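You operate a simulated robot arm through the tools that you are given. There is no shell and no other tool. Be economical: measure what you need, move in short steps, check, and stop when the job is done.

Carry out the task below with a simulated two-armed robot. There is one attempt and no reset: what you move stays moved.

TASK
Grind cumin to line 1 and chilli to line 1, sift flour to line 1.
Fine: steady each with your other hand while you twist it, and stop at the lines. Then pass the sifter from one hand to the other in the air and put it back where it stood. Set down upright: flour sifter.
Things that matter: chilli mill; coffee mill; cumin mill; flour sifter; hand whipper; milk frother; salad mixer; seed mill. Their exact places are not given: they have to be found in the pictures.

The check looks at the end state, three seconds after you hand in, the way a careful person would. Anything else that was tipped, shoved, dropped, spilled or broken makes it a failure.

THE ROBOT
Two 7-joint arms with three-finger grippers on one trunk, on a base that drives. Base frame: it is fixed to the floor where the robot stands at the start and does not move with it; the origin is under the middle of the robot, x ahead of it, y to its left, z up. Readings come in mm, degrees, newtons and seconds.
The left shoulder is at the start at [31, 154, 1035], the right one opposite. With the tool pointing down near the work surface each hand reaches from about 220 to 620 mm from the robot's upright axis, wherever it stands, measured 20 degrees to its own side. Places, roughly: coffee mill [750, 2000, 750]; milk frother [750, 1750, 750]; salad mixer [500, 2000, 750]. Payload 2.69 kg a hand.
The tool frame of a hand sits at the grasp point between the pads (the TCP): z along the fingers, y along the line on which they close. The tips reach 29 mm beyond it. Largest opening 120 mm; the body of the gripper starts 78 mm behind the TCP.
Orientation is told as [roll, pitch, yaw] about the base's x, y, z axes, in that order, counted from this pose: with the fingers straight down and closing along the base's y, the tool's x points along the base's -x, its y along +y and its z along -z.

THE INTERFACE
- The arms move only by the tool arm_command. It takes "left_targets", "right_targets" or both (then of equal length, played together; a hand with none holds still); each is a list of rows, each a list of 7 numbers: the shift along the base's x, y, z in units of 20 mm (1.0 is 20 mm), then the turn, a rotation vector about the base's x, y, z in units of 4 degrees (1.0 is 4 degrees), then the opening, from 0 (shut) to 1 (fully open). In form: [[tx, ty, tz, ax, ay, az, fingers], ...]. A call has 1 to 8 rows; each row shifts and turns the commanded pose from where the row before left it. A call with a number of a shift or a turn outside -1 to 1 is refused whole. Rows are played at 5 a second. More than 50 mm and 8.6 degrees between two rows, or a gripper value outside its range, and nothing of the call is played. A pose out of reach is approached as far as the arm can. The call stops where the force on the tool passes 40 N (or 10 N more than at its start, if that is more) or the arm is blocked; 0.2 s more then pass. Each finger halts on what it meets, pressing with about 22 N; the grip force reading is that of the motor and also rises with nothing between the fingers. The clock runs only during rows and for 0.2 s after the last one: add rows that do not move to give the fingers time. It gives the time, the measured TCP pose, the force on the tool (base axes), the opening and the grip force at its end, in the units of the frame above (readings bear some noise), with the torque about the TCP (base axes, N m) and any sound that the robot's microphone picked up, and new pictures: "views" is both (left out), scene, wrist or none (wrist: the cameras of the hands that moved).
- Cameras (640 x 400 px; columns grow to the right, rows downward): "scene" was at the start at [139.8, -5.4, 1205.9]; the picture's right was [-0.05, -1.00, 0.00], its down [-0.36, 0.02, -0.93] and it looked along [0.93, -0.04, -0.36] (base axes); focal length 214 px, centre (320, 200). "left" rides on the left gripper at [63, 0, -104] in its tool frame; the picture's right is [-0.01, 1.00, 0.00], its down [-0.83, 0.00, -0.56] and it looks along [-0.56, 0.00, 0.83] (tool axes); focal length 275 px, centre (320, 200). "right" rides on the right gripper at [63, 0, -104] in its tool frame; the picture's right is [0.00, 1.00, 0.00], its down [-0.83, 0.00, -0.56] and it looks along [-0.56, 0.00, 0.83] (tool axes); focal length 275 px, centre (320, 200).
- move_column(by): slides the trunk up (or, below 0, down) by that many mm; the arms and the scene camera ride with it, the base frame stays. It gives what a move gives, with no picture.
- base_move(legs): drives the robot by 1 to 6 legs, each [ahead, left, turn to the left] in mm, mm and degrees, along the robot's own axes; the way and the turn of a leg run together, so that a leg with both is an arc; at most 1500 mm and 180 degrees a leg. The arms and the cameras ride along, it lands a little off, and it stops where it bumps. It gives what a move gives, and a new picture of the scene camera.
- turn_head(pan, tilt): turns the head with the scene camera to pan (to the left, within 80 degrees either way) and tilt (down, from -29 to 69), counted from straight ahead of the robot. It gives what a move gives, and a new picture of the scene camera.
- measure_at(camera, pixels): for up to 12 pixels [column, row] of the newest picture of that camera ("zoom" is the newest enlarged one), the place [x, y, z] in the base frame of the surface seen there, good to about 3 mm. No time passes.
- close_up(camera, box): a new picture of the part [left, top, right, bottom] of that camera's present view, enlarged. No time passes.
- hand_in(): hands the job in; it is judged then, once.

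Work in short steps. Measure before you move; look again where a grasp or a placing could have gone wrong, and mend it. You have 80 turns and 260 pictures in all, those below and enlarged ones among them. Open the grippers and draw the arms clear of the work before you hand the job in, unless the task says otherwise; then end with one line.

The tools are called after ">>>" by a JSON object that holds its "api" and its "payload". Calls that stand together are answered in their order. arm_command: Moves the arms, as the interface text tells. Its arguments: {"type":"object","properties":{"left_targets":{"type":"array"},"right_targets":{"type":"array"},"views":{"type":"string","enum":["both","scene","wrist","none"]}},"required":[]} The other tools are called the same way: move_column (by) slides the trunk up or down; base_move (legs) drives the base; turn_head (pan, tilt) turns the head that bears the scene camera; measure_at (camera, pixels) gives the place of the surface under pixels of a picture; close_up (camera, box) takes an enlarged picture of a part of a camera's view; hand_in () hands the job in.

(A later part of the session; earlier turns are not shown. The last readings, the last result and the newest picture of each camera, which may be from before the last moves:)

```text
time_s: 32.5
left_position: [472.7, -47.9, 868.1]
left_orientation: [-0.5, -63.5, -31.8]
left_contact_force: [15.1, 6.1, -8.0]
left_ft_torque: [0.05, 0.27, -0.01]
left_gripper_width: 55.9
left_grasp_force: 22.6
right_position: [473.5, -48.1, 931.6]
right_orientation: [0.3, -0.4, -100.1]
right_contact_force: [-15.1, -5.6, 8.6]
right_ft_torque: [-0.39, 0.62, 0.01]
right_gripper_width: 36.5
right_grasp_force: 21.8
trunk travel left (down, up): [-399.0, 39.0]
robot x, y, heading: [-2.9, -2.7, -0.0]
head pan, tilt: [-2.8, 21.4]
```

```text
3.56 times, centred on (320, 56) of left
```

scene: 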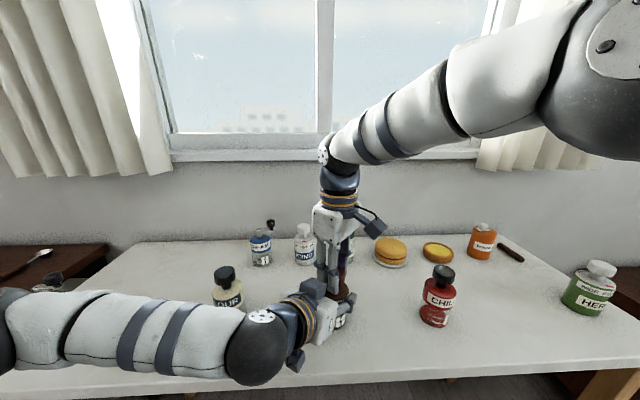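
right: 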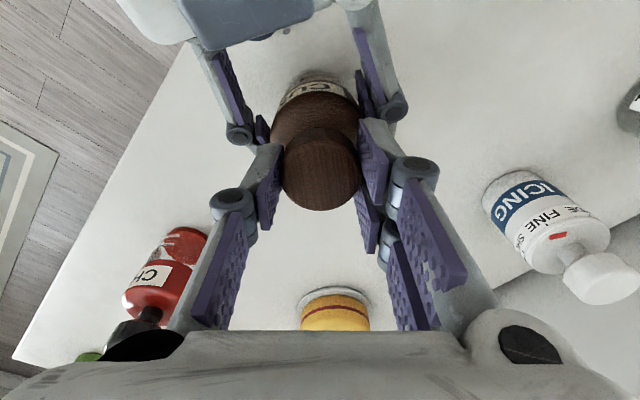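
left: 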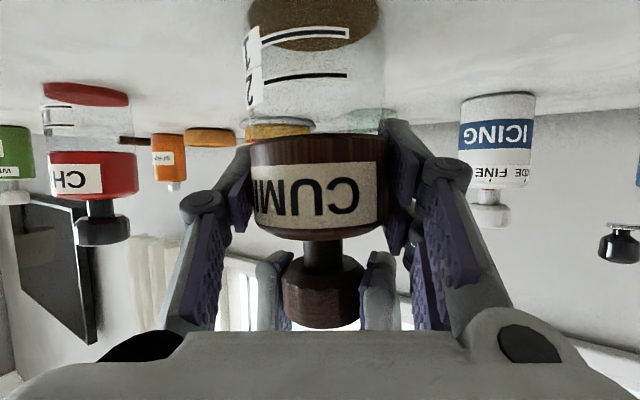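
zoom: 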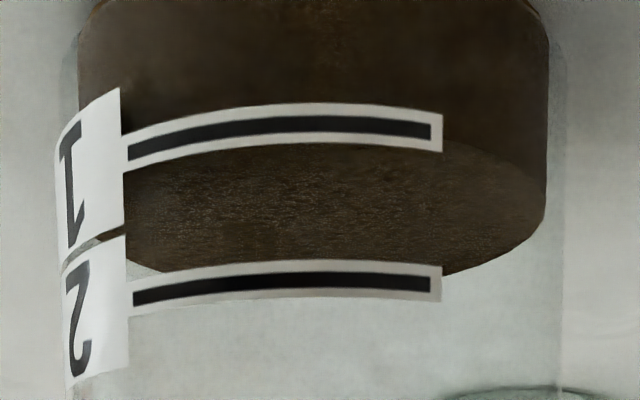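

Powder edge is now at ~157 vs line centre 148 (parallax-corrected target ~167). I twist a final 8° then open the right hand and lift it off.

>>> {"api": "arm_command", "payload": {"right_targets": [[0, 0, 0, 0, 0, -1, 0.15], [0, 0, 0, 0, 0, -1, 0.15], [0, 0, 0, 0, 0, 0, 0.4], [0, 0, 0, 0, 0, 0, 0.7], [0, 0, 0.5, 0, 0, 0, 0.7], [0, 0, 1, 0, 0, 0, 0.7], [0, 0, 1, 0, 0, 0, 0.7], [0, 0, 1, 0, 0, 0, 0.7]], "views": "wrist"}}

>>> {"api": "close_up", "payload": {"camera": "left", "box": [230, 0, 410, 112]}}

>>> {"api": "close_up", "payload": {"camera": "left", "box": [300, 15, 396, 75]}}

```text
time_s: 34.3
left_position: [472.4, -48.4, 868.6]
left_orientation: [-0.6, -63.5, -31.8]
left_contact_force: [-1.1, 0.1, -1.1]
left_ft_torque: [0.01, -0.03, 0.03]
left_gripper_width: 55.7
left_grasp_force: 22.7
right_position: [473.6, -48.1, 1001.8]
right_orientation: [0.4, -0.4, -108.0]
right_contact_force: [-1.0, 0.0, -0.2]
right_ft_torque: [0.0, 0.01, -0.02]
right_gripper_width: 84.2
right_grasp_force: 0.1
trunk travel left (down, up): [-399.0, 39.0]
robot x, y, heading: [0.9, -0.0, -0.0]
head pan, tilt: [-2.8, 21.4]
```

right: 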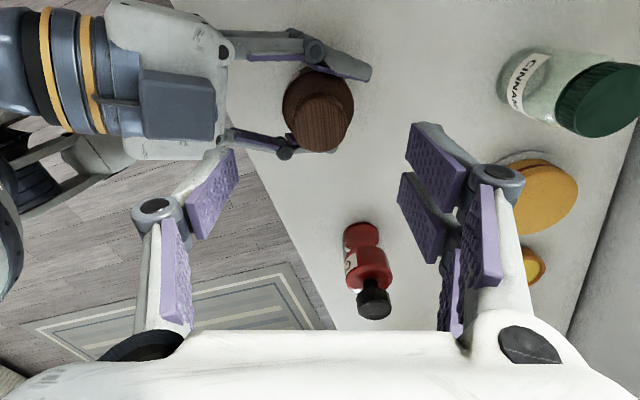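

```text
3.56 times, centred on (320, 56) of left
```

zoom: 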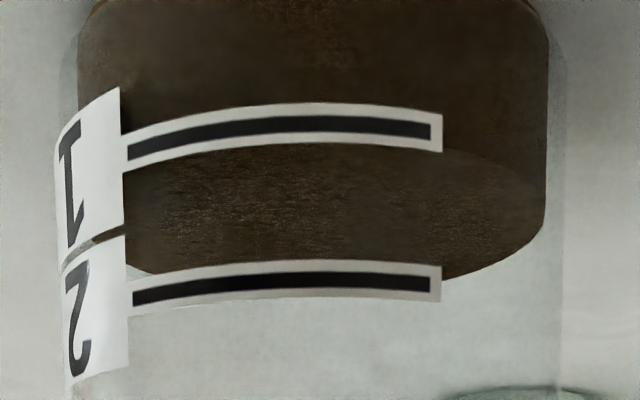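

```text
6.67 times, centred on (348, 45) of left
```

zoom: 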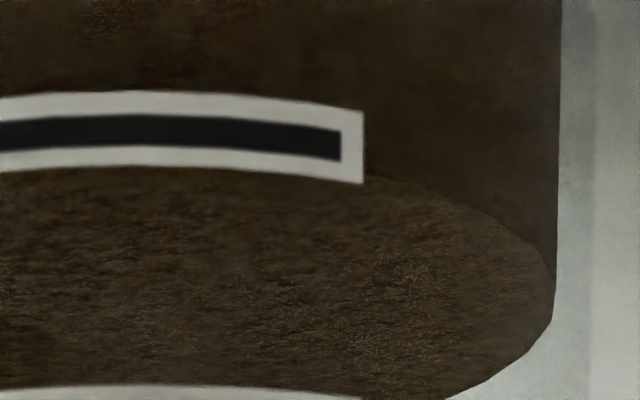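

Cumin is at line 1 (edge ~172, centred under the line after parallax). I release the left hand and draw it back along its axis, winding the right hand back meanwhile.

>>> {"api": "arm_command", "payload": {"left_targets": [[0, 0, 0, 0, 0, 0, 0.55], [0, 0, 0, 0, 0, 0, 0.8], [0, 0, 0, 0, 0, 0, 1], [-0.72, 0.55, 0.57, 0, 0, 0, 1], [-0.72, 0.55, 0.57, 0, 0, 0, 1], [-0.72, 0.55, 0.57, 0, 0, 0, 1], [-0.72, 0.55, 0.57, 0, 0, 0, 1], [-0.72, 0.55, 0.57, 0, 0, 0, 1]], "right_targets": [[0, 0, 0.5, 0, 0, 1, 0.7], [0, 0, 0.5, 0, 0, 1, 0.7], [0, 0, 0.5, 0, 0, 1, 0.7], [0, 0, 0.5, 0, 0, 1, 0.7], [0, 0, 0, 0, 0, 1, 0.7], [0, 0, 0, 0, 0, 1, 0.7], [0, 0, 0, 0, 0, 1, 0.7], [0, 0, 0, 0, 0, 1, 0.7]], "views": "both"}}

```text
time_s: 36.1
left_position: [401.2, 6.3, 924.7]
left_orientation: [-0.5, -63.6, -31.8]
left_contact_force: [0.1, 0.0, -0.3]
left_ft_torque: [0.0, 0.01, -0.05]
left_gripper_width: 120.0
left_grasp_force: 0.0
right_position: [472.3, -48.3, 1040.0]
right_orientation: [0.3, -0.5, -75.9]
right_contact_force: [0.3, 0.0, 0.5]
right_ft_torque: [0.0, -0.03, -0.05]
right_gripper_width: 84.3
right_grasp_force: 0.0
trunk travel left (down, up): [-399.0, 39.0]
robot x, y, heading: [0.9, 1.5, -0.2]
head pan, tilt: [-2.8, 21.4]
```

scene: 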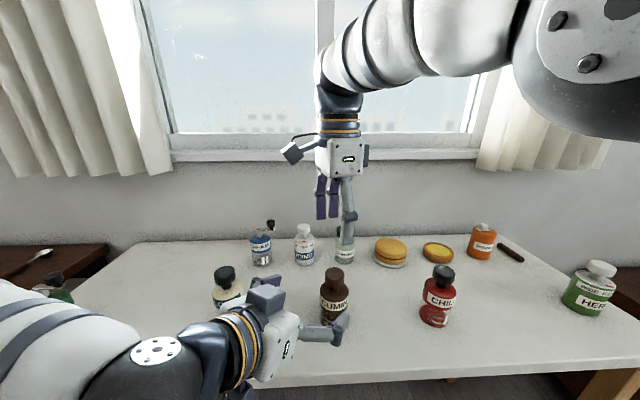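
right: 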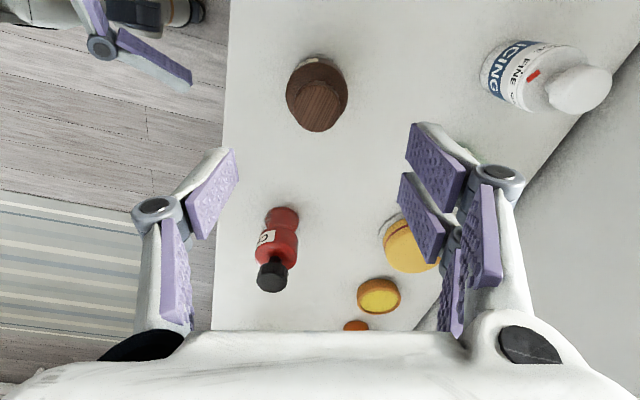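
left: 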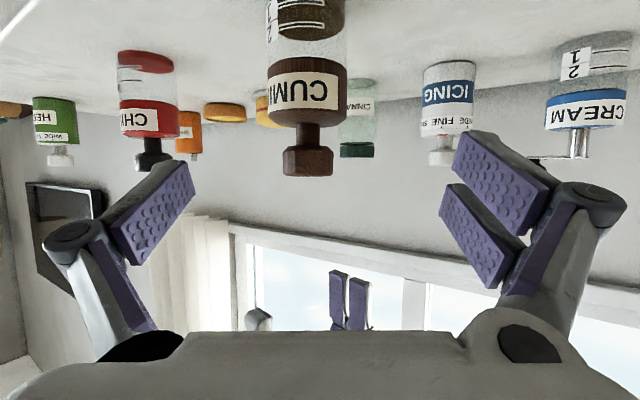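

Cumin stands free and upright. I measure the chilli jar's axis and flour's while they're visible.

>>> {"api": "close_up", "payload": {"camera": "scene", "box": [390, 256, 486, 336]}}

>>> {"api": "measure_at", "payload": {"camera": "zoom", "pixels": [[345, 55], [345, 75], [300, 80], [398, 80], [320, 160], [320, 200], [250, 170], [378, 190], [310, 245], [330, 110]]}}

>>> {"api": "close_up", "payload": {"camera": "left", "box": [110, 40, 190, 100]}}

```text
5.00 times, centred on (438, 296) of scene
```

zoom: 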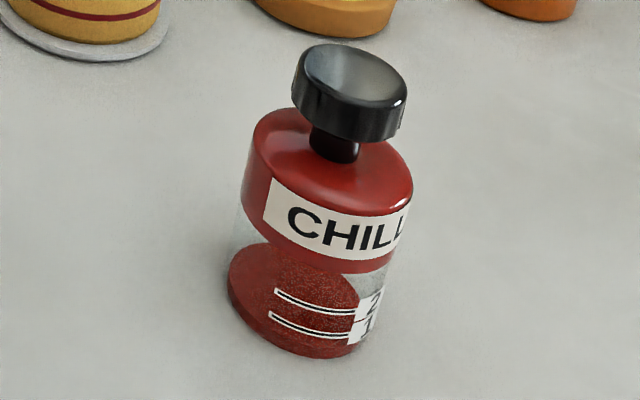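

```text
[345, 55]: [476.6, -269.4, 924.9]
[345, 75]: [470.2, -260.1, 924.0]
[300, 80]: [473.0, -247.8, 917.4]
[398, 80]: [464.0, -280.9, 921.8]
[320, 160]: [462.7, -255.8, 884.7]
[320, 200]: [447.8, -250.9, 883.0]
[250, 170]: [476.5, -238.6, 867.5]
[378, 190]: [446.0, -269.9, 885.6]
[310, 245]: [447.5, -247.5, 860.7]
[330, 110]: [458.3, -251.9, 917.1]
```

```text
6.67 times, centred on (150, 70) of left
```

zoom: 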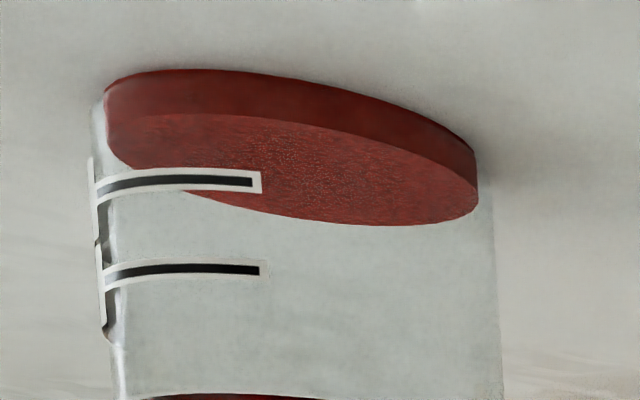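

Chilli's axis is about (470,-263), powder below line 1. I back the base off, slide right 216 mm and come forward again, checking by pictures; then wind the right wrist back while clear of the table.

>>> {"api": "base_move", "payload": {"legs": [[-200, 0, 0], [0, -216, 0]]}}

>>> {"api": "arm_command", "payload": {"right_targets": [[0, 0, 0, 0, 0, 1, 0.7], [0, 0, 0, 0, 0, 1, 0.7], [0, 0, 0, 0, 0, 1, 0.7], [0, 0, 0, 0, 0, 1, 0.7], [0, 0, 0, 0, 0, 1, 0.7], [0, 0, 0, 0, 0, 1, 0.7], [0, 0, 0, 0, 0, 1, 0.7], [0, 0, 0, 0, 0, 1, 0.7]], "views": "none"}}

>>> {"api": "arm_command", "payload": {"right_targets": [[0, 0, 0, 0, 0, 1, 0.7], [0, 0, 0, 0, 0, 1, 0.7], [0, 0, 0, 0, 0, 1, 0.7], [0, 0, 0, 0, 0, 1, 0.7], [0, 0, 0, 0, 0, 1, 0.7], [0, 0, 0, 0, 0, 1, 0.7], [0, 0, 0, 0, 0, 1, 0.7], [0, 0, 0, 0, 0, 1, 0.7]], "views": "none"}}

>>> {"api": "arm_command", "payload": {"right_targets": [[0, 0, 0, 0, 0, 1, 0.7], [0, 0, 0, 0, 0, 1, 0.7], [0, 0, 0, 0, 0, 1, 0.7], [0, 0, 0, 0, 0, 1, 0.7], [0, 0, 0, 0, 0, 1, 0.7], [0, 0, 0, 0, 0, 1, 0.7], [0, 0, 0, 0, 0, 1, 0.7], [0, 0, 0, 0, 0, 1, 0.7]], "views": "none"}}

>>> {"api": "arm_command", "payload": {"right_targets": [[0, 0, 0, 0, 0, 1, 0.7], [0, 0, 0, 0, 0, 1, 0.7], [0, 0, 0, 0, 0, 1, 0.7], [0, 0, 0, 0, 0, 1, 0.7], [0, 0, 0, 0, 0, 1, 0.7], [0, 0, 0, 0, 0, 1, 0.7], [0, 0, 0, 0, 0, 1, 0.7], [0, 0, 0, 0, 0, 1, 0.7]], "views": "both"}}

```text
time_s: 39.5
left_position: [201.4, -209.7, 925.9]
left_orientation: [-0.5, -63.6, -31.8]
left_contact_force: [0.1, -0.3, -0.3]
left_ft_torque: [-0.03, 0.03, -0.02]
left_gripper_width: 120.0
left_grasp_force: 0.2
right_position: [273.0, -265.5, 1040.9]
right_orientation: [0.4, -0.4, -76.0]
right_contact_force: [0.5, 0.2, -0.4]
right_ft_torque: [-0.01, 0.0, 0.05]
right_gripper_width: 83.9
right_grasp_force: 0.0
trunk travel left (down, up): [-399.0, 39.0]
robot x, y, heading: [-198.8, -218.8, 0.3]
head pan, tilt: [-2.8, 21.4]
```

scene: 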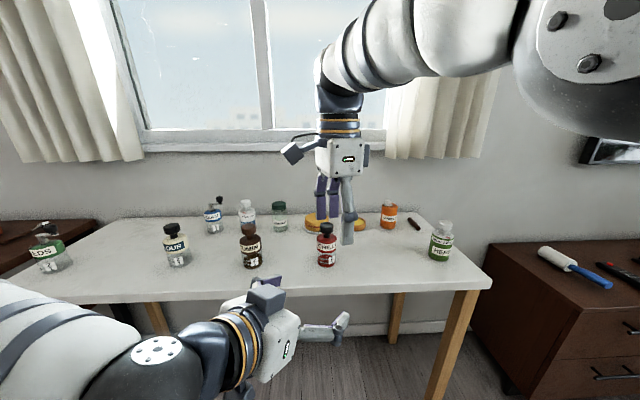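

```text
time_s: 41.3
left_position: [200.6, -209.2, 926.5]
left_orientation: [-0.4, -63.5, -31.7]
left_contact_force: [-0.4, 0.2, 0.2]
left_ft_torque: [-0.03, -0.03, -0.01]
left_gripper_width: 120.0
left_grasp_force: 0.0
right_position: [272.6, -265.2, 1041.7]
right_orientation: [0.3, -0.4, -44.0]
right_contact_force: [-0.2, -0.1, -0.5]
right_ft_torque: [0.05, -0.03, -0.04]
right_gripper_width: 84.2
right_grasp_force: 0.1
trunk travel left (down, up): [-399.0, 39.0]
robot x, y, heading: [-201.4, -215.7, 0.0]
head pan, tilt: [-2.8, 21.4]
```

```text
time_s: 43.1
left_position: [200.4, -210.3, 926.2]
left_orientation: [-0.5, -63.5, -31.8]
left_contact_force: [0.4, 0.2, 0.3]
left_ft_torque: [0.0, 0.01, -0.04]
left_gripper_width: 120.0
left_grasp_force: 0.1
right_position: [273.6, -264.7, 1040.5]
right_orientation: [0.2, -0.3, -11.9]
right_contact_force: [-0.2, 0.4, 0.0]
right_ft_torque: [-0.04, -0.01, -0.01]
right_gripper_width: 83.8
right_grasp_force: 0.0
trunk travel left (down, up): [-399.0, 39.0]
robot x, y, heading: [-197.4, -217.5, -0.1]
head pan, tilt: [-2.8, 21.4]
```

```text
time_s: 44.9
left_position: [200.7, -209.6, 925.2]
left_orientation: [-0.5, -63.6, -31.7]
left_contact_force: [0.9, 0.7, -0.1]
left_ft_torque: [0.01, -0.02, 0.0]
left_gripper_width: 120.2
left_grasp_force: 0.0
right_position: [272.4, -264.3, 1040.9]
right_orientation: [0.3, -0.4, 20.1]
right_contact_force: [0.4, 1.0, 0.0]
right_ft_torque: [-0.03, -0.01, -0.01]
right_gripper_width: 83.9
right_grasp_force: 0.1
trunk travel left (down, up): [-399.0, 39.0]
robot x, y, heading: [-200.3, -216.9, 0.2]
head pan, tilt: [-2.8, 21.4]
```

```text
time_s: 46.7
left_position: [201.1, -210.3, 924.3]
left_orientation: [-0.5, -63.5, -31.8]
left_contact_force: [-0.2, 0.0, -1.2]
left_ft_torque: [0.02, 0.02, -0.01]
left_gripper_width: 120.0
left_grasp_force: 0.1
right_position: [273.1, -265.9, 1041.2]
right_orientation: [0.4, -0.4, 51.9]
right_contact_force: [-0.8, -0.4, -0.2]
right_ft_torque: [-0.03, 0.01, -0.01]
right_gripper_width: 84.2
right_grasp_force: 0.0
trunk travel left (down, up): [-399.0, 39.0]
robot x, y, heading: [-197.1, -215.4, 0.0]
head pan, tilt: [-2.8, 21.4]
```

scene: 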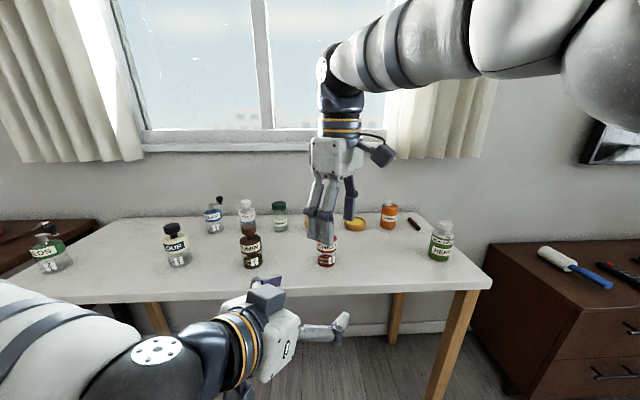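
right: 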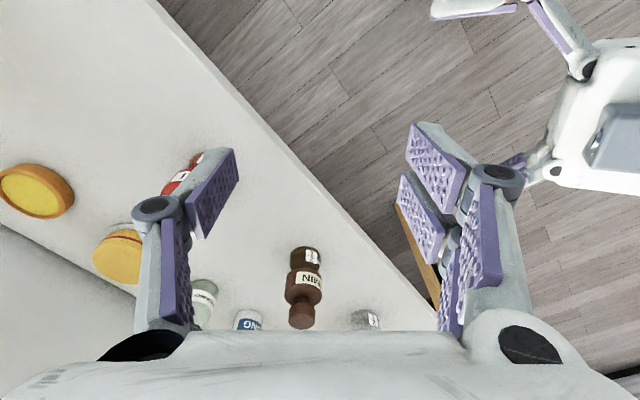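

Everything matches. Now forward 196 mm to the same relative stance at chilli.

>>> {"api": "base_move", "payload": {"legs": [[196, 0, 0]]}}

>>> {"api": "close_up", "payload": {"camera": "left", "box": [0, 0, 640, 400]}}

>>> {"api": "measure_at", "payload": {"camera": "zoom", "pixels": [[305, 90], [290, 90], [320, 90], [305, 165], [290, 165], [320, 165]]}}

```text
time_s: 48.3
left_position: [396.6, -208.9, 926.2]
left_orientation: [-0.6, -63.5, -31.8]
left_contact_force: [0.5, 0.5, 0.0]
left_ft_torque: [-0.03, 0.02, -0.01]
left_gripper_width: 120.0
left_grasp_force: 0.1
right_position: [468.5, -264.9, 1040.8]
right_orientation: [0.4, -0.4, 52.0]
right_contact_force: [0.0, 0.1, 0.2]
right_ft_torque: [0.0, 0.0, 0.0]
right_gripper_width: 84.0
right_grasp_force: 0.1
trunk travel left (down, up): [-399.0, 39.0]
robot x, y, heading: [-4.6, -216.9, -0.2]
head pan, tilt: [-2.8, 21.4]
```

scene: 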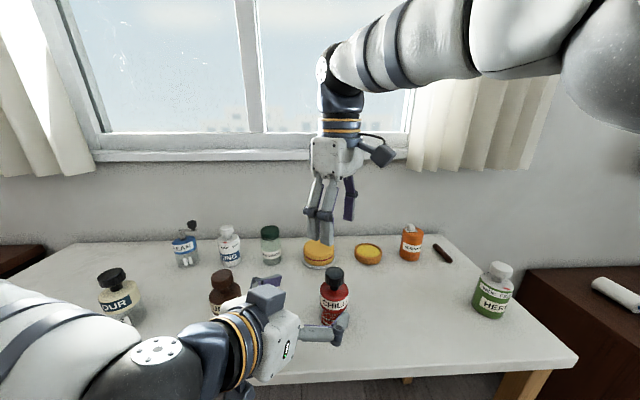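

```text
1.00 times, centred on (320, 200) of left (not enlarged: the box is as wide or as high as the picture)
```

zoom: 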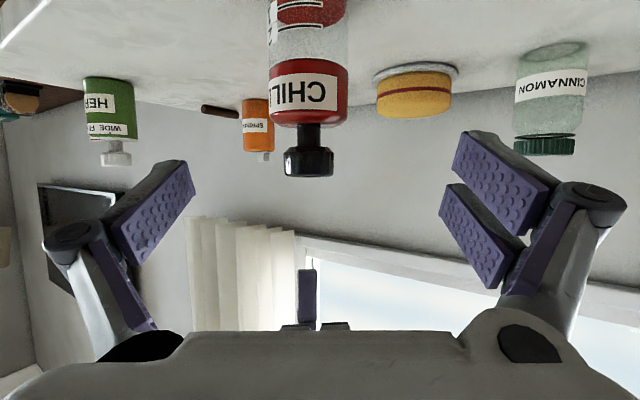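

```text
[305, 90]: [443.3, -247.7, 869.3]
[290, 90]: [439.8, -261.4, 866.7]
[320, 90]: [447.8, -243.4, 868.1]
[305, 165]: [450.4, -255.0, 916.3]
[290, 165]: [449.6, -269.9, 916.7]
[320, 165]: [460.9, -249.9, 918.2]
```

The jar lines up like cumin did (column ~308). I advance the left hand, close it on the body, and lower the right hand partway over the knob.

>>> {"api": "arm_command", "payload": {"left_targets": [[0.72, -0.55, -0.57, 0, 0, 0, 1], [0.72, -0.55, -0.57, 0, 0, 0, 1], [0.72, -0.55, -0.57, 0, 0, 0, 1], [0.72, -0.55, -0.57, 0, 0, 0, 1], [0.72, -0.55, -0.57, 0, 0, 0, 1], [0, 0, 0, 0, 0, 0, 0.5], [0, 0, 0, 0, 0, 0, 0.2], [0, 0, 0, 0, 0, 0, 0.2]], "right_targets": [[0, 0, 0, 0, 0, 0, 0.7], [0, 0, 0, 0, 0, 0, 0.7], [0, 0, 0, 0, 0, 0, 0.7], [0, 0, 0, 0, 0, 0, 0.7], [0, 0, 0, 0, 0, 0, 0.7], [0, 0, -0.7, 0, 0, 0, 0.7], [0, 0, -0.7, 0, 0, 0, 0.7], [0, 0, -0.6, 0, 0, 0, 0.7]], "views": "both"}}

```text
time_s: 50.1
left_position: [468.0, -264.2, 868.2]
left_orientation: [-0.5, -63.5, -32.0]
left_contact_force: [-0.1, 0.0, 1.9]
left_ft_torque: [0.05, -0.03, 0.01]
left_gripper_width: 55.8
left_grasp_force: 22.1
right_position: [468.4, -265.5, 1002.3]
right_orientation: [0.2, -0.3, 52.1]
right_contact_force: [0.0, 0.3, -0.6]
right_ft_torque: [0.03, -0.03, -0.03]
right_gripper_width: 84.1
right_grasp_force: 0.0
trunk travel left (down, up): [-399.0, 39.0]
robot x, y, heading: [-1.0, -215.4, 0.2]
head pan, tilt: [-2.8, 21.4]
```

scene: 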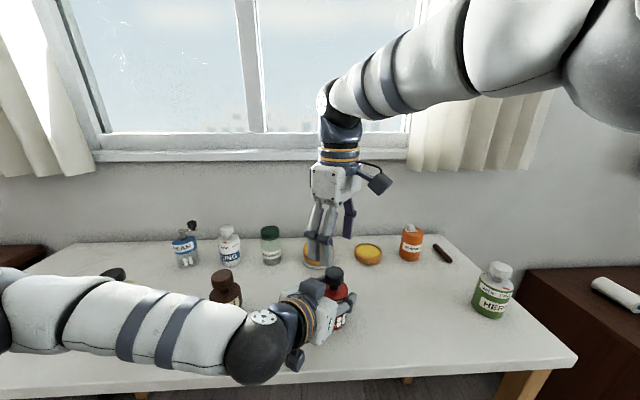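
right: 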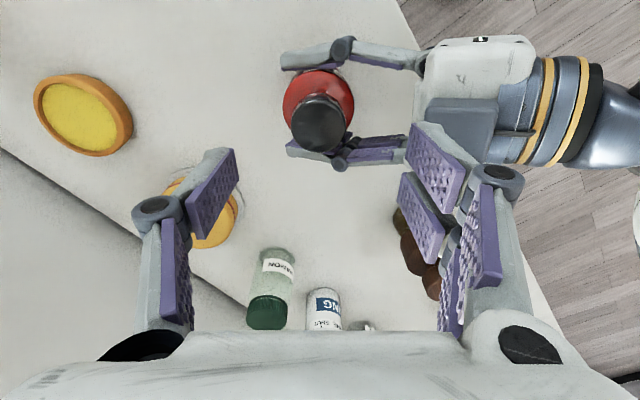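
left: 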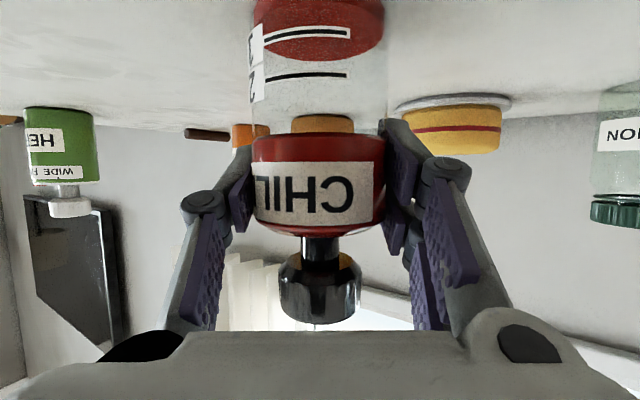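

Chilli's body is gripped (55.8 mm) and the powder/lines show. I lower the right hand 72 mm and close on the knob.

>>> {"api": "arm_command", "payload": {"right_targets": [[0, 0, -0.9, 0, 0, 0, 0.7], [0, 0, -0.9, 0, 0, 0, 0.7], [0, 0, -0.9, 0, 0, 0, 0.7], [0, 0, -0.9, 0, 0, 0, 0.7], [0, 0, 0, 0, 0, 0, 0.5], [0, 0, 0, 0, 0, 0, 0.3], [0, 0, 0, 0, 0, 0, 0.2], [0, 0, 0, 0, 0, 0, 0.2]], "views": "none"}}

>>> {"api": "close_up", "payload": {"camera": "left", "box": [230, 0, 410, 112]}}

```text
time_s: 51.9
left_position: [468.1, -264.4, 869.0]
left_orientation: [-0.5, -63.5, -31.8]
left_contact_force: [-2.8, 2.4, 4.3]
left_ft_torque: [0.16, -0.14, 0.02]
left_gripper_width: 56.1
left_grasp_force: 22.4
right_position: [467.9, -265.5, 929.6]
right_orientation: [0.3, -0.4, 52.0]
right_contact_force: [3.8, -2.9, -1.4]
right_ft_torque: [-0.16, -0.06, -0.03]
right_gripper_width: 36.3
right_grasp_force: 21.8
trunk travel left (down, up): [-399.0, 39.0]
robot x, y, heading: [-4.5, -217.4, -0.0]
head pan, tilt: [-2.8, 21.4]
```

```text
3.56 times, centred on (320, 56) of left
```

zoom: 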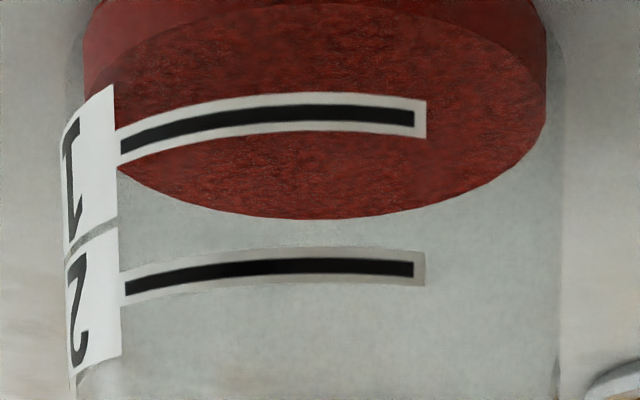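

Forces are small. Powder's front edge is at zoom row ~5, line 1 at ~113. I twist 64° clockwise and look.

>>> {"api": "arm_command", "payload": {"right_targets": [[0, 0, 0, 0, 0, -1, 0.15], [0, 0, 0, 0, 0, -1, 0.15], [0, 0, 0, 0, 0, -1, 0.15], [0, 0, 0, 0, 0, -1, 0.15], [0, 0, 0, 0, 0, -1, 0.15], [0, 0, 0, 0, 0, -1, 0.15], [0, 0, 0, 0, 0, -1, 0.15], [0, 0, 0, 0, 0, -1, 0.15]], "views": "none"}}

>>> {"api": "close_up", "payload": {"camera": "left", "box": [230, 0, 410, 112]}}

```text
time_s: 53.7
left_position: [467.2, -264.6, 869.4]
left_orientation: [-0.4, -63.5, -31.8]
left_contact_force: [-3.0, 6.3, 4.9]
left_ft_torque: [0.06, -0.11, -0.05]
left_gripper_width: 56.0
left_grasp_force: 21.9
right_position: [468.4, -265.4, 929.5]
right_orientation: [0.2, -0.3, 19.9]
right_contact_force: [3.3, -6.9, 0.8]
right_ft_torque: [-0.24, -0.25, 0.04]
right_gripper_width: 36.4
right_grasp_force: 21.7
trunk travel left (down, up): [-399.0, 39.0]
robot x, y, heading: [-2.9, -215.2, -0.2]
head pan, tilt: [-2.8, 21.4]
```

```text
3.56 times, centred on (320, 56) of left
```

zoom: 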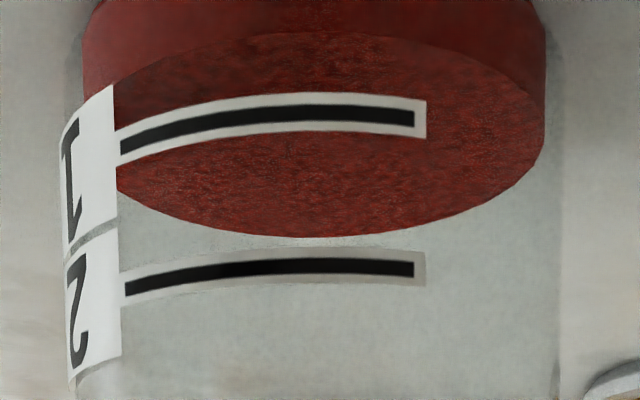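

Edge rose to ~32 in 32°; about 105° remain. I twist 64° more and look.

>>> {"api": "arm_command", "payload": {"right_targets": [[0, 0, 0, 0, 0, -1, 0.15], [0, 0, 0, 0, 0, -1, 0.15], [0, 0, 0, 0, 0, -1, 0.15], [0, 0, 0, 0, 0, -1, 0.15], [0, 0, 0, 0, 0, -1, 0.15], [0, 0, 0, 0, 0, -1, 0.15], [0, 0, 0, 0, 0, -1, 0.15], [0, 0, 0, 0, 0, -1, 0.15]], "views": "none"}}

>>> {"api": "arm_command", "payload": {"right_targets": [[0, 0, 0, 0, 0, -1, 0.15], [0, 0, 0, 0, 0, -1, 0.15], [0, 0, 0, 0, 0, -1, 0.15], [0, 0, 0, 0, 0, -1, 0.15], [0, 0, 0, 0, 0, -1, 0.15], [0, 0, 0, 0, 0, -1, 0.15], [0, 0, 0, 0, 0, -1, 0.15], [0, 0, 0, 0, 0, -1, 0.15]], "views": "none"}}

>>> {"api": "close_up", "payload": {"camera": "left", "box": [230, 0, 410, 112]}}

```text
time_s: 55.5
left_position: [467.9, -265.0, 869.3]
left_orientation: [-0.5, -63.5, -31.8]
left_contact_force: [6.5, -1.5, -1.2]
left_ft_torque: [0.43, -0.1, -0.09]
left_gripper_width: 55.9
left_grasp_force: 22.3
right_position: [468.7, -265.4, 928.6]
right_orientation: [0.4, -0.4, -12.1]
right_contact_force: [-3.2, 2.4, 11.6]
right_ft_torque: [0.05, -0.08, 0.01]
right_gripper_width: 36.4
right_grasp_force: 22.1
trunk travel left (down, up): [-399.0, 39.0]
robot x, y, heading: [-9.0, -214.0, -0.0]
head pan, tilt: [-2.8, 21.4]
```

```text
time_s: 57.3
left_position: [467.6, -264.4, 868.9]
left_orientation: [-0.5, -63.5, -31.8]
left_contact_force: [7.4, -5.6, -2.7]
left_ft_torque: [0.32, -0.14, -0.05]
left_gripper_width: 55.9
left_grasp_force: 22.3
right_position: [468.0, -265.4, 928.9]
right_orientation: [0.3, -0.4, -44.1]
right_contact_force: [-5.5, 6.2, 9.2]
right_ft_torque: [0.13, 0.23, 0.02]
right_gripper_width: 36.3
right_grasp_force: 21.7
trunk travel left (down, up): [-399.0, 39.0]
robot x, y, heading: [-3.9, -214.1, 0.1]
head pan, tilt: [-2.8, 21.4]
```

```text
3.56 times, centred on (320, 56) of left
```

zoom: 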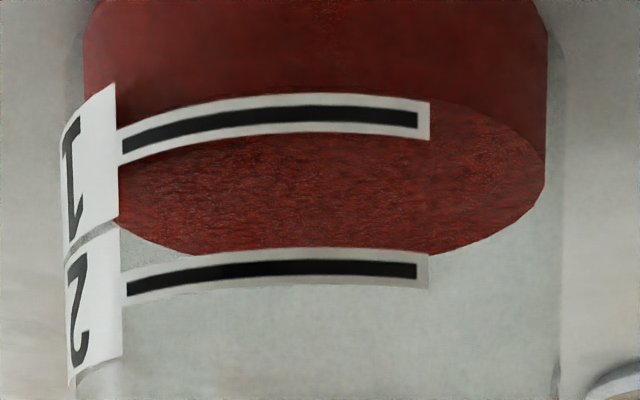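

Edge at (430,103); corrected target ~137, so about 38° remain. Twist 28° and look closer.

>>> {"api": "arm_command", "payload": {"right_targets": [[0, 0, 0, 0, 0, -1, 0.15], [0, 0, 0, 0, 0, -1, 0.15], [0, 0, 0, 0, 0, -1, 0.15], [0, 0, 0, 0, 0, -1, 0.15], [0, 0, 0, 0, 0, -1, 0.15], [0, 0, 0, 0, 0, -1, 0.15], [0, 0, 0, 0, 0, -1, 0.15]], "views": "none"}}

>>> {"api": "close_up", "payload": {"camera": "left", "box": [230, 0, 410, 112]}}

>>> {"api": "close_up", "payload": {"camera": "left", "box": [300, 15, 396, 75]}}

```text
time_s: 58.9
left_position: [467.3, -263.3, 867.8]
left_orientation: [-0.5, -63.5, -31.9]
left_contact_force: [0.2, -5.9, -0.4]
left_ft_torque: [0.34, -0.37, 0.04]
left_gripper_width: 56.1
left_grasp_force: 21.6
right_position: [470.0, -264.9, 929.2]
right_orientation: [0.4, -0.4, -72.1]
right_contact_force: [1.4, 7.7, 5.3]
right_ft_torque: [0.24, 0.01, 0.03]
right_gripper_width: 36.3
right_grasp_force: 21.6
trunk travel left (down, up): [-399.0, 39.0]
robot x, y, heading: [-6.4, -214.6, -0.4]
head pan, tilt: [-2.8, 21.4]
```

```text
3.56 times, centred on (320, 56) of left
```

zoom: 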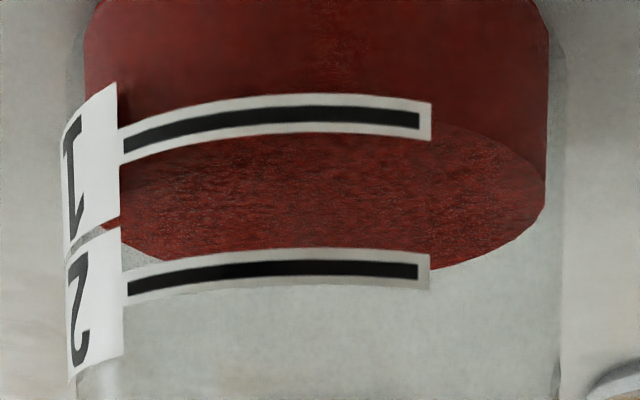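

```text
6.67 times, centred on (348, 45) of left
```

zoom: 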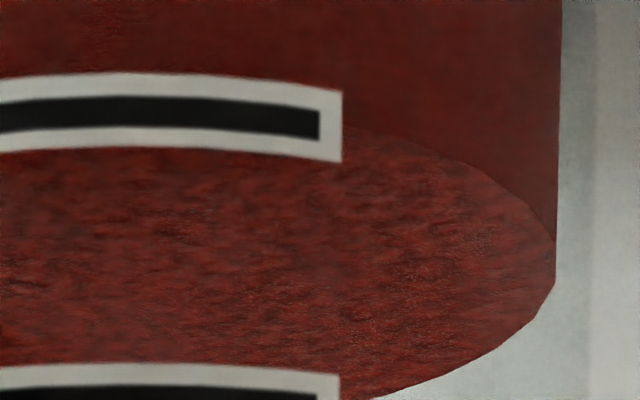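

Edge at 124 vs target ~145: about 13° remain. Twist 12°, then release the knob and lift off.

>>> {"api": "arm_command", "payload": {"right_targets": [[0, 0, 0, 0, 0, -1, 0.15], [0, 0, 0, 0, 0, -1, 0.15], [0, 0, 0, 0, 0, -1, 0.15], [0, 0, 0, 0, 0, 0, 0.4], [0, 0, 0, 0, 0, 0, 0.7], [0, 0, 1, 0, 0, 0, 0.7], [0, 0, 1, 0, 0, 0, 0.7], [0, 0, 1, 0, 0, 0, 0.7]], "views": "none"}}

>>> {"api": "close_up", "payload": {"camera": "left", "box": [230, 0, 410, 112]}}

>>> {"api": "close_up", "payload": {"camera": "left", "box": [300, 15, 396, 75]}}

```text
time_s: 60.7
left_position: [467.7, -263.7, 868.9]
left_orientation: [-0.6, -63.5, -31.8]
left_contact_force: [1.1, 1.4, 1.9]
left_ft_torque: [0.12, -0.08, 0.02]
left_gripper_width: 56.0
left_grasp_force: 21.7
right_position: [468.8, -264.4, 990.2]
right_orientation: [0.3, -0.3, -84.1]
right_contact_force: [0.4, -0.6, 0.8]
right_ft_torque: [-0.01, 0.02, -0.02]
right_gripper_width: 84.2
right_grasp_force: 0.1
trunk travel left (down, up): [-399.0, 39.0]
robot x, y, heading: [-5.7, -217.7, 0.2]
head pan, tilt: [-2.8, 21.4]
```

```text
3.56 times, centred on (320, 56) of left
```

zoom: 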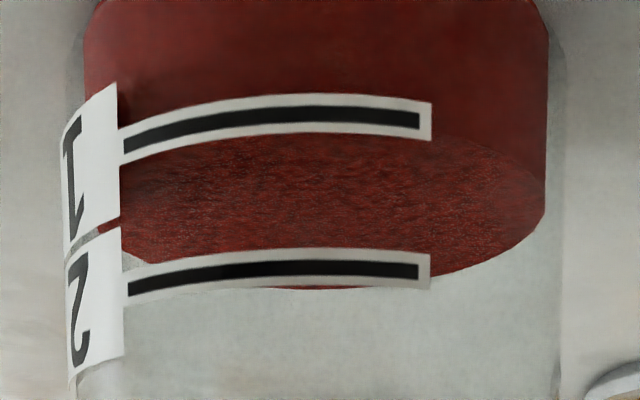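

```text
6.67 times, centred on (348, 45) of left
```

zoom: 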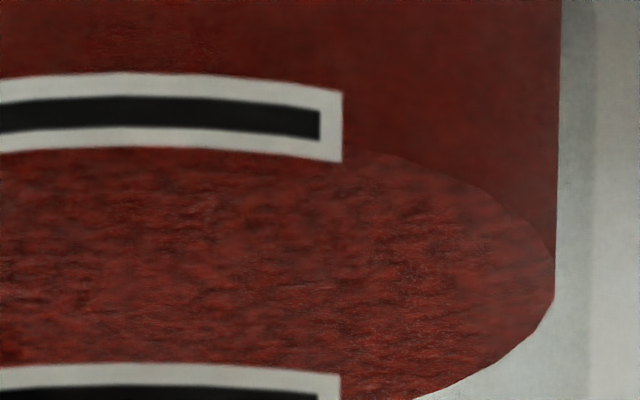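

Chilli is at line 1 too. Before moving to flour I check where the left forearm lies at this stance, because the seed mill will be near it there, and view flour and seeds.

>>> {"api": "measure_at", "payload": {"camera": "scene", "pixels": [[30, 275], [60, 278], [100, 285], [140, 292], [180, 298], [225, 310], [60, 320], [140, 335], [255, 345], [10, 320], [112, 272], [226, 282]]}}

>>> {"api": "arm_command", "payload": {"left_targets": [[0, 0, 0, 0, 0, 0, 0.55], [0, 0, 0, 0, 0, 0, 0.8], [0, 0, 0, 0, 0, 0, 1], [-0.72, 0.55, 0.57, 0, 0, 0, 1], [-0.72, 0.55, 0.57, 0, 0, 0, 1], [-0.72, 0.55, 0.57, 0, 0, 0, 1], [-0.72, 0.55, 0.57, 0, 0, 0, 1], [-0.72, 0.55, 0.57, 0, 0, 0, 1]], "right_targets": [[0, 0, 0.5, 0, 0, 1, 0.7], [0, 0, 0.5, 0, 0, 1, 0.7], [0, 0, 0.5, 0, 0, 1, 0.7], [0, 0, 0.5, 0, 0, 1, 0.7], [0, 0, 0, 0, 0, 1, 0.7], [0, 0, 0, 0, 0, 1, 0.7], [0, 0, 0, 0, 0, 1, 0.7], [0, 0, 0, 0, 0, 1, 0.7]], "views": "both"}}

```text
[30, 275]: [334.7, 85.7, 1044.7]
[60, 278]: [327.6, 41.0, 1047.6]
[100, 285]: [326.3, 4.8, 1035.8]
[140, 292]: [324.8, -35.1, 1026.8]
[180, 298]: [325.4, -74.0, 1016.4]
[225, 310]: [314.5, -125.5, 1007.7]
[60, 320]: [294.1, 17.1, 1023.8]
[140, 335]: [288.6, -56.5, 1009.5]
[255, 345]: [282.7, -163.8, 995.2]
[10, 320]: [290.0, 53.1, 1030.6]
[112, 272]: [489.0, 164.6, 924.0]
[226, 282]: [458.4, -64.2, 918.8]
```

```text
time_s: 62.5
left_position: [395.2, -208.6, 926.6]
left_orientation: [-0.5, -63.5, -31.8]
left_contact_force: [0.5, 0.1, -0.4]
left_ft_torque: [0.01, 0.01, 0.02]
left_gripper_width: 119.8
left_grasp_force: 0.1
right_position: [468.3, -265.4, 1029.3]
right_orientation: [0.3, -0.4, -51.9]
right_contact_force: [-0.1, -1.0, 0.4]
right_ft_torque: [0.0, 0.0, 0.02]
right_gripper_width: 84.2
right_grasp_force: 0.0
trunk travel left (down, up): [-399.0, 39.0]
robot x, y, heading: [-3.7, -216.5, 0.1]
head pan, tilt: [-2.8, 21.4]
```

scene: 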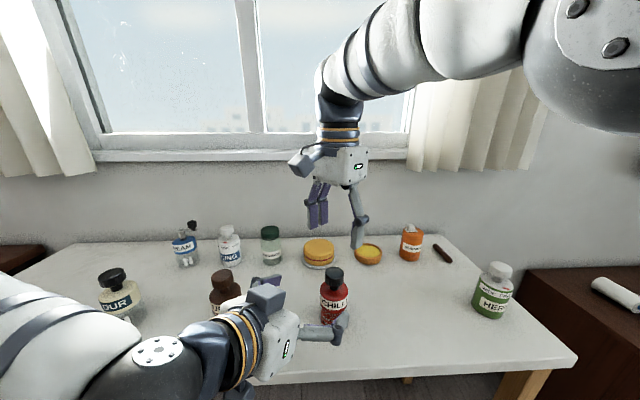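
right: 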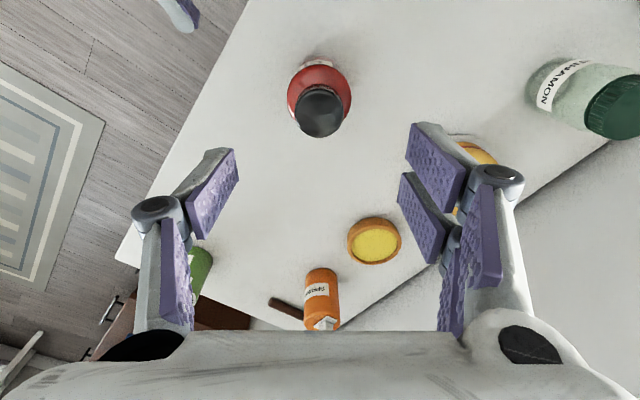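
left: 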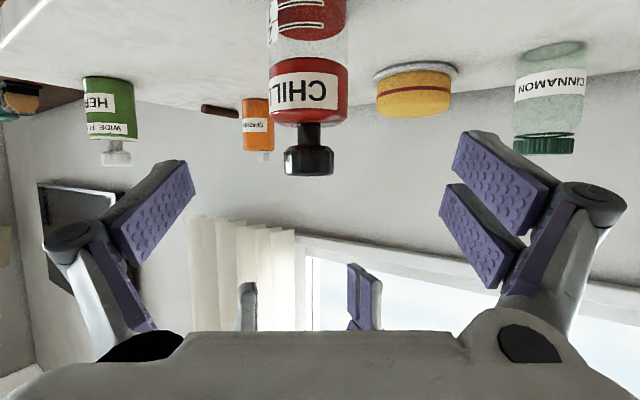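

Chilli is free and upright. I back off, slide left 425 mm to flour's stance, and wind the right wrist back to about +76°.

>>> {"api": "base_move", "payload": {"legs": [[-200, 0, 0], [0, 425, 0]]}}

>>> {"api": "arm_command", "payload": {"right_targets": [[0, 0, 0, 0, 0, 1, 0.7], [0, 0, 0, 0, 0, 1, 0.7], [0, 0, 0, 0, 0, 1, 0.7], [0, 0, 0, 0, 0, 1, 0.7], [0, 0, 0, 0, 0, 1, 0.7], [0, 0, 0, 0, 0, 1, 0.7], [0, 0, 0, 0, 0, 1, 0.7], [0, 0, 0, 0, 0, 1, 0.7]], "views": "none"}}

>>> {"api": "arm_command", "payload": {"right_targets": [[0, 0, 0, 0, 0, 1, 0.7], [0, 0, 0, 0, 0, 1, 0.7], [0, 0, 0, 0, 0, 1, 0.7], [0, 0, 0, 0, 0, 1, 0.7], [0, 0, 0, 0, 0, 1, 0.7], [0, 0, 0, 0, 0, 1, 0.7], [0, 0, 0, 0, 0, 1, 0.7], [0, 0, 0, 0, 0, 1, 0.7]], "views": "none"}}

>>> {"api": "arm_command", "payload": {"right_targets": [[0, 0, 0, 0, 0, 1, 0.7], [0, 0, 0, 0, 0, 1, 0.7], [0, 0, 0, 0, 0, 1, 0.7], [0, 0, 0, 0, 0, 1, 0.7], [0, 0, 0, 0, 0, 1, 0.7], [0, 0, 0, 0, 0, 1, 0.7], [0, 0, 0, 0, 0, 1, 0.7], [0, 0, 0, 0, 0, 1, 0.7]], "views": "none"}}

>>> {"api": "arm_command", "payload": {"right_targets": [[0, 0, 0, 0, 0, 1, 0.7], [0, 0, 0, 0, 0, 1, 0.7], [0, 0, 0, 0, 0, 1, 0.7], [0, 0, 0, 0, 0, 1, 0.7], [0, 0, 0, 0, 0, 1, 0.7], [0, 0, 0, 0, 0, 1, 0.7], [0, 0, 0, 0, 0, 1, 0.7], [0, 0, 0, 0, 0, 1, 0.7]], "views": "both"}}

>>> {"api": "close_up", "payload": {"camera": "scene", "box": [280, 210, 376, 280]}}

```text
time_s: 67.5
left_position: [198.8, 215.8, 926.0]
left_orientation: [-0.4, -63.5, -32.0]
left_contact_force: [-0.4, 0.6, 0.0]
left_ft_torque: [0.05, 0.0, -0.03]
left_gripper_width: 120.0
left_grasp_force: 0.1
right_position: [269.2, 160.6, 1028.9]
right_orientation: [0.2, -0.4, -52.3]
right_contact_force: [-0.6, 0.6, -0.1]
right_ft_torque: [0.0, 0.0, 0.01]
right_gripper_width: 83.6
right_grasp_force: 0.0
trunk travel left (down, up): [-399.0, 39.0]
robot x, y, heading: [-199.0, 210.6, -0.5]
head pan, tilt: [-2.8, 21.4]
```

scene: 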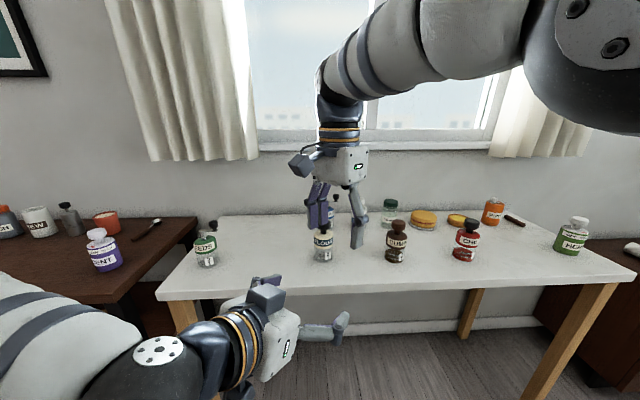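

```text
time_s: 69.3
left_position: [199.0, 215.4, 925.9]
left_orientation: [-0.5, -63.5, -32.1]
left_contact_force: [-0.2, -0.5, 0.0]
left_ft_torque: [-0.03, 0.02, 0.0]
left_gripper_width: 120.1
left_grasp_force: 0.1
right_position: [268.5, 159.2, 1029.9]
right_orientation: [0.3, -0.4, -20.2]
right_contact_force: [0.7, 0.0, -0.7]
right_ft_torque: [-0.01, 0.02, 0.03]
right_gripper_width: 84.0
right_grasp_force: 0.0
trunk travel left (down, up): [-399.0, 39.0]
robot x, y, heading: [-203.0, 213.6, -0.3]
head pan, tilt: [-2.8, 21.4]
```

```text
time_s: 71.1
left_position: [198.3, 215.7, 926.1]
left_orientation: [-0.5, -63.5, -32.0]
left_contact_force: [-0.4, 0.6, 0.3]
left_ft_torque: [-0.01, 0.02, -0.01]
left_gripper_width: 120.1
left_grasp_force: 0.1
right_position: [270.3, 159.7, 1029.2]
right_orientation: [0.3, -0.4, 11.9]
right_contact_force: [0.6, -0.4, 1.1]
right_ft_torque: [0.0, 0.04, 0.01]
right_gripper_width: 84.0
right_grasp_force: 0.1
trunk travel left (down, up): [-399.0, 39.0]
robot x, y, heading: [-203.6, 209.6, -0.4]
head pan, tilt: [-2.8, 21.4]
```

```text
time_s: 72.9
left_position: [198.5, 214.8, 925.0]
left_orientation: [-0.4, -63.4, -32.1]
left_contact_force: [0.5, 0.2, -0.1]
left_ft_torque: [0.0, -0.03, 0.01]
left_gripper_width: 119.9
left_grasp_force: 0.1
right_position: [268.4, 160.1, 1029.1]
right_orientation: [0.4, -0.4, 43.7]
right_contact_force: [-0.4, -0.2, 0.9]
right_ft_torque: [0.05, -0.01, -0.01]
right_gripper_width: 83.9
right_grasp_force: 0.0
trunk travel left (down, up): [-399.0, 39.0]
robot x, y, heading: [-203.3, 211.5, -0.3]
head pan, tilt: [-2.8, 21.4]
```

```text
time_s: 74.7
left_position: [198.6, 216.1, 925.6]
left_orientation: [-0.6, -63.4, -32.2]
left_contact_force: [0.1, -0.4, -1.1]
left_ft_torque: [0.0, 0.03, -0.01]
left_gripper_width: 120.1
left_grasp_force: 0.0
right_position: [269.8, 159.1, 1028.8]
right_orientation: [0.5, -0.4, 75.8]
right_contact_force: [0.7, 0.6, 0.7]
right_ft_torque: [0.01, 0.02, 0.02]
right_gripper_width: 83.9
right_grasp_force: 0.0
trunk travel left (down, up): [-399.0, 39.0]
robot x, y, heading: [-199.1, 212.8, -0.3]
head pan, tilt: [-2.8, 21.4]
```

scene: 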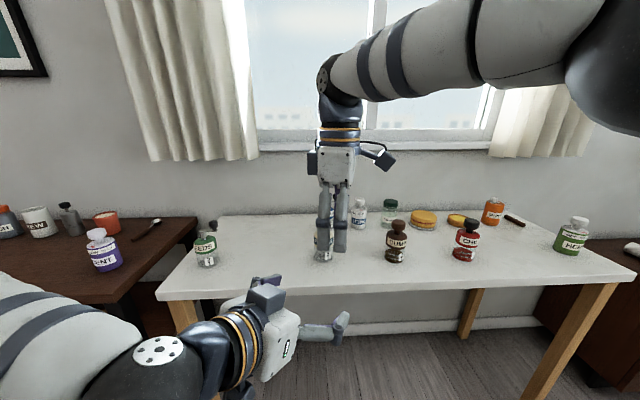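
right: 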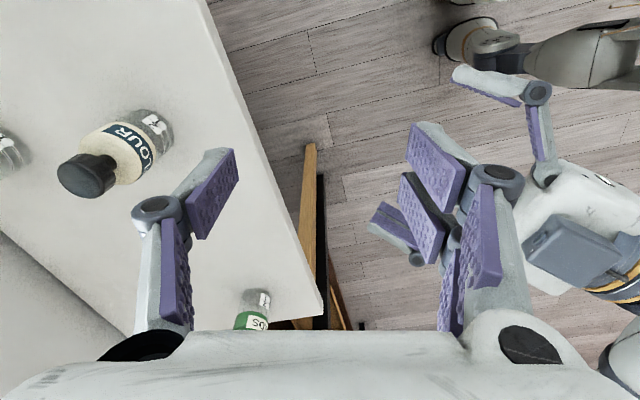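

```text
5.71 times, centred on (328, 245) of scene
```

zoom: 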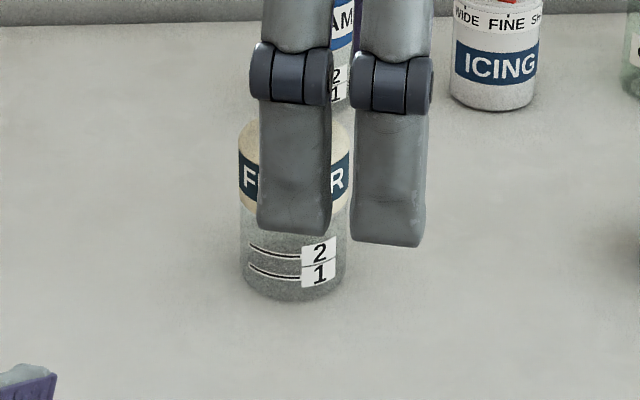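

I measure flour's body from this view and its knob from the right wrist camera.

>>> {"api": "measure_at", "payload": {"camera": "zoom", "pixels": [[246, 180], [345, 180], [252, 160], [340, 160], [295, 260], [290, 290]]}}

>>> {"api": "measure_at", "payload": {"camera": "right", "pixels": [[82, 178], [60, 178], [105, 170], [85, 195], [80, 160], [110, 150], [130, 135], [100, 135], [140, 165], [150, 155]]}}

```text
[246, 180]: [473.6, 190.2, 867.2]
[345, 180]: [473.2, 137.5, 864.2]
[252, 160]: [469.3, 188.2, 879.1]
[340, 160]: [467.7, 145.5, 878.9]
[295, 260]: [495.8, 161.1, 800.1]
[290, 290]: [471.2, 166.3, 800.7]
```

```text
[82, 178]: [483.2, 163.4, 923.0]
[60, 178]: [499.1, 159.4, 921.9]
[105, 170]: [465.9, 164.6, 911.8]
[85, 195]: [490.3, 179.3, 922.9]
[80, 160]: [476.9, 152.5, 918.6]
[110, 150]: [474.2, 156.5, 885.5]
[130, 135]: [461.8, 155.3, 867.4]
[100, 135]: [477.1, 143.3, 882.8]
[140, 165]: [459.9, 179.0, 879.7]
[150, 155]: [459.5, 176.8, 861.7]
```

Flour's axis is about (482,163.5). I drive forward 212 mm (and 3 mm left) into the same stance.

>>> {"api": "base_move", "payload": {"legs": [[212, 3, 0]]}}

>>> {"api": "close_up", "payload": {"camera": "left", "box": [0, 0, 640, 400]}}

>>> {"api": "measure_at", "payload": {"camera": "zoom", "pixels": [[310, 90], [290, 90], [325, 90], [310, 165], [290, 165], [325, 165]]}}

>>> {"api": "close_up", "payload": {"camera": "right", "box": [0, 0, 640, 400]}}

```text
time_s: 76.4
left_position: [410.2, 215.7, 925.7]
left_orientation: [-0.6, -63.5, -32.1]
left_contact_force: [-0.1, -0.3, -0.7]
left_ft_torque: [-0.04, 0.02, 0.0]
left_gripper_width: 120.0
left_grasp_force: 0.1
right_position: [481.9, 160.7, 1028.7]
right_orientation: [0.4, -0.4, 75.6]
right_contact_force: [0.4, 0.7, -0.5]
right_ft_torque: [0.0, 0.05, 0.01]
right_gripper_width: 83.8
right_grasp_force: 0.0
trunk travel left (down, up): [-399.0, 39.0]
robot x, y, heading: [8.1, 212.3, -0.4]
head pan, tilt: [-2.8, 21.4]
```

scene: 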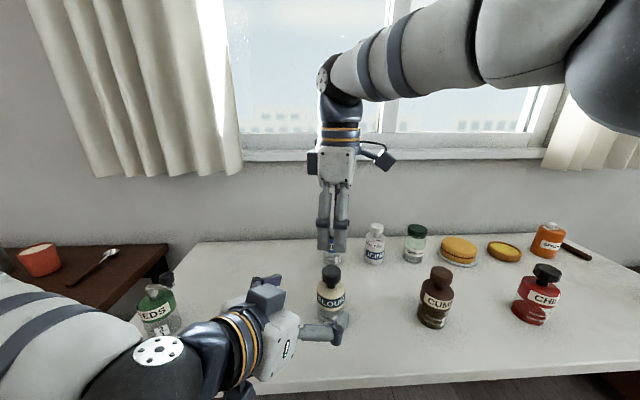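

```text
1.00 times, centred on (320, 200) of left (not enlarged: the box is as wide or as high as the picture)
```

zoom: 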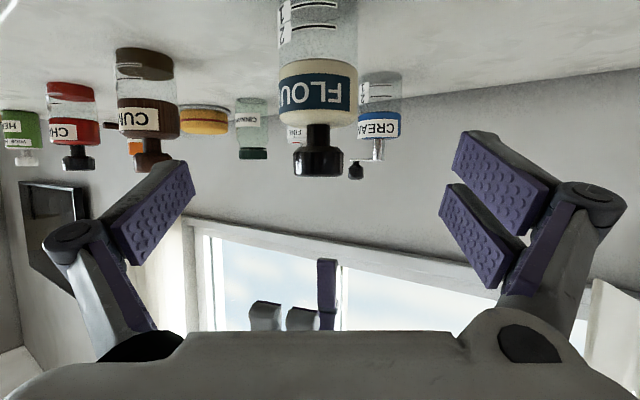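

```text
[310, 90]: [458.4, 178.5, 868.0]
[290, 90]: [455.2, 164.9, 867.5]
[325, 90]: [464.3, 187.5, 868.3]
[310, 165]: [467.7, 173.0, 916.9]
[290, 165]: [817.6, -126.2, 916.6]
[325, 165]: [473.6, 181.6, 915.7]
```

```text
1.00 times, centred on (320, 200) of right (not enlarged: the box is as wide or as high as the picture)
```

zoom: 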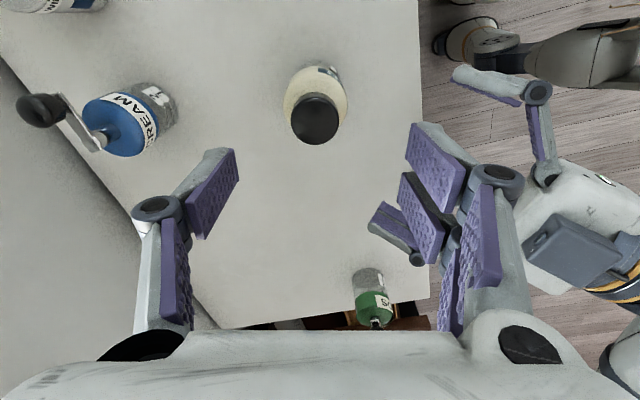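

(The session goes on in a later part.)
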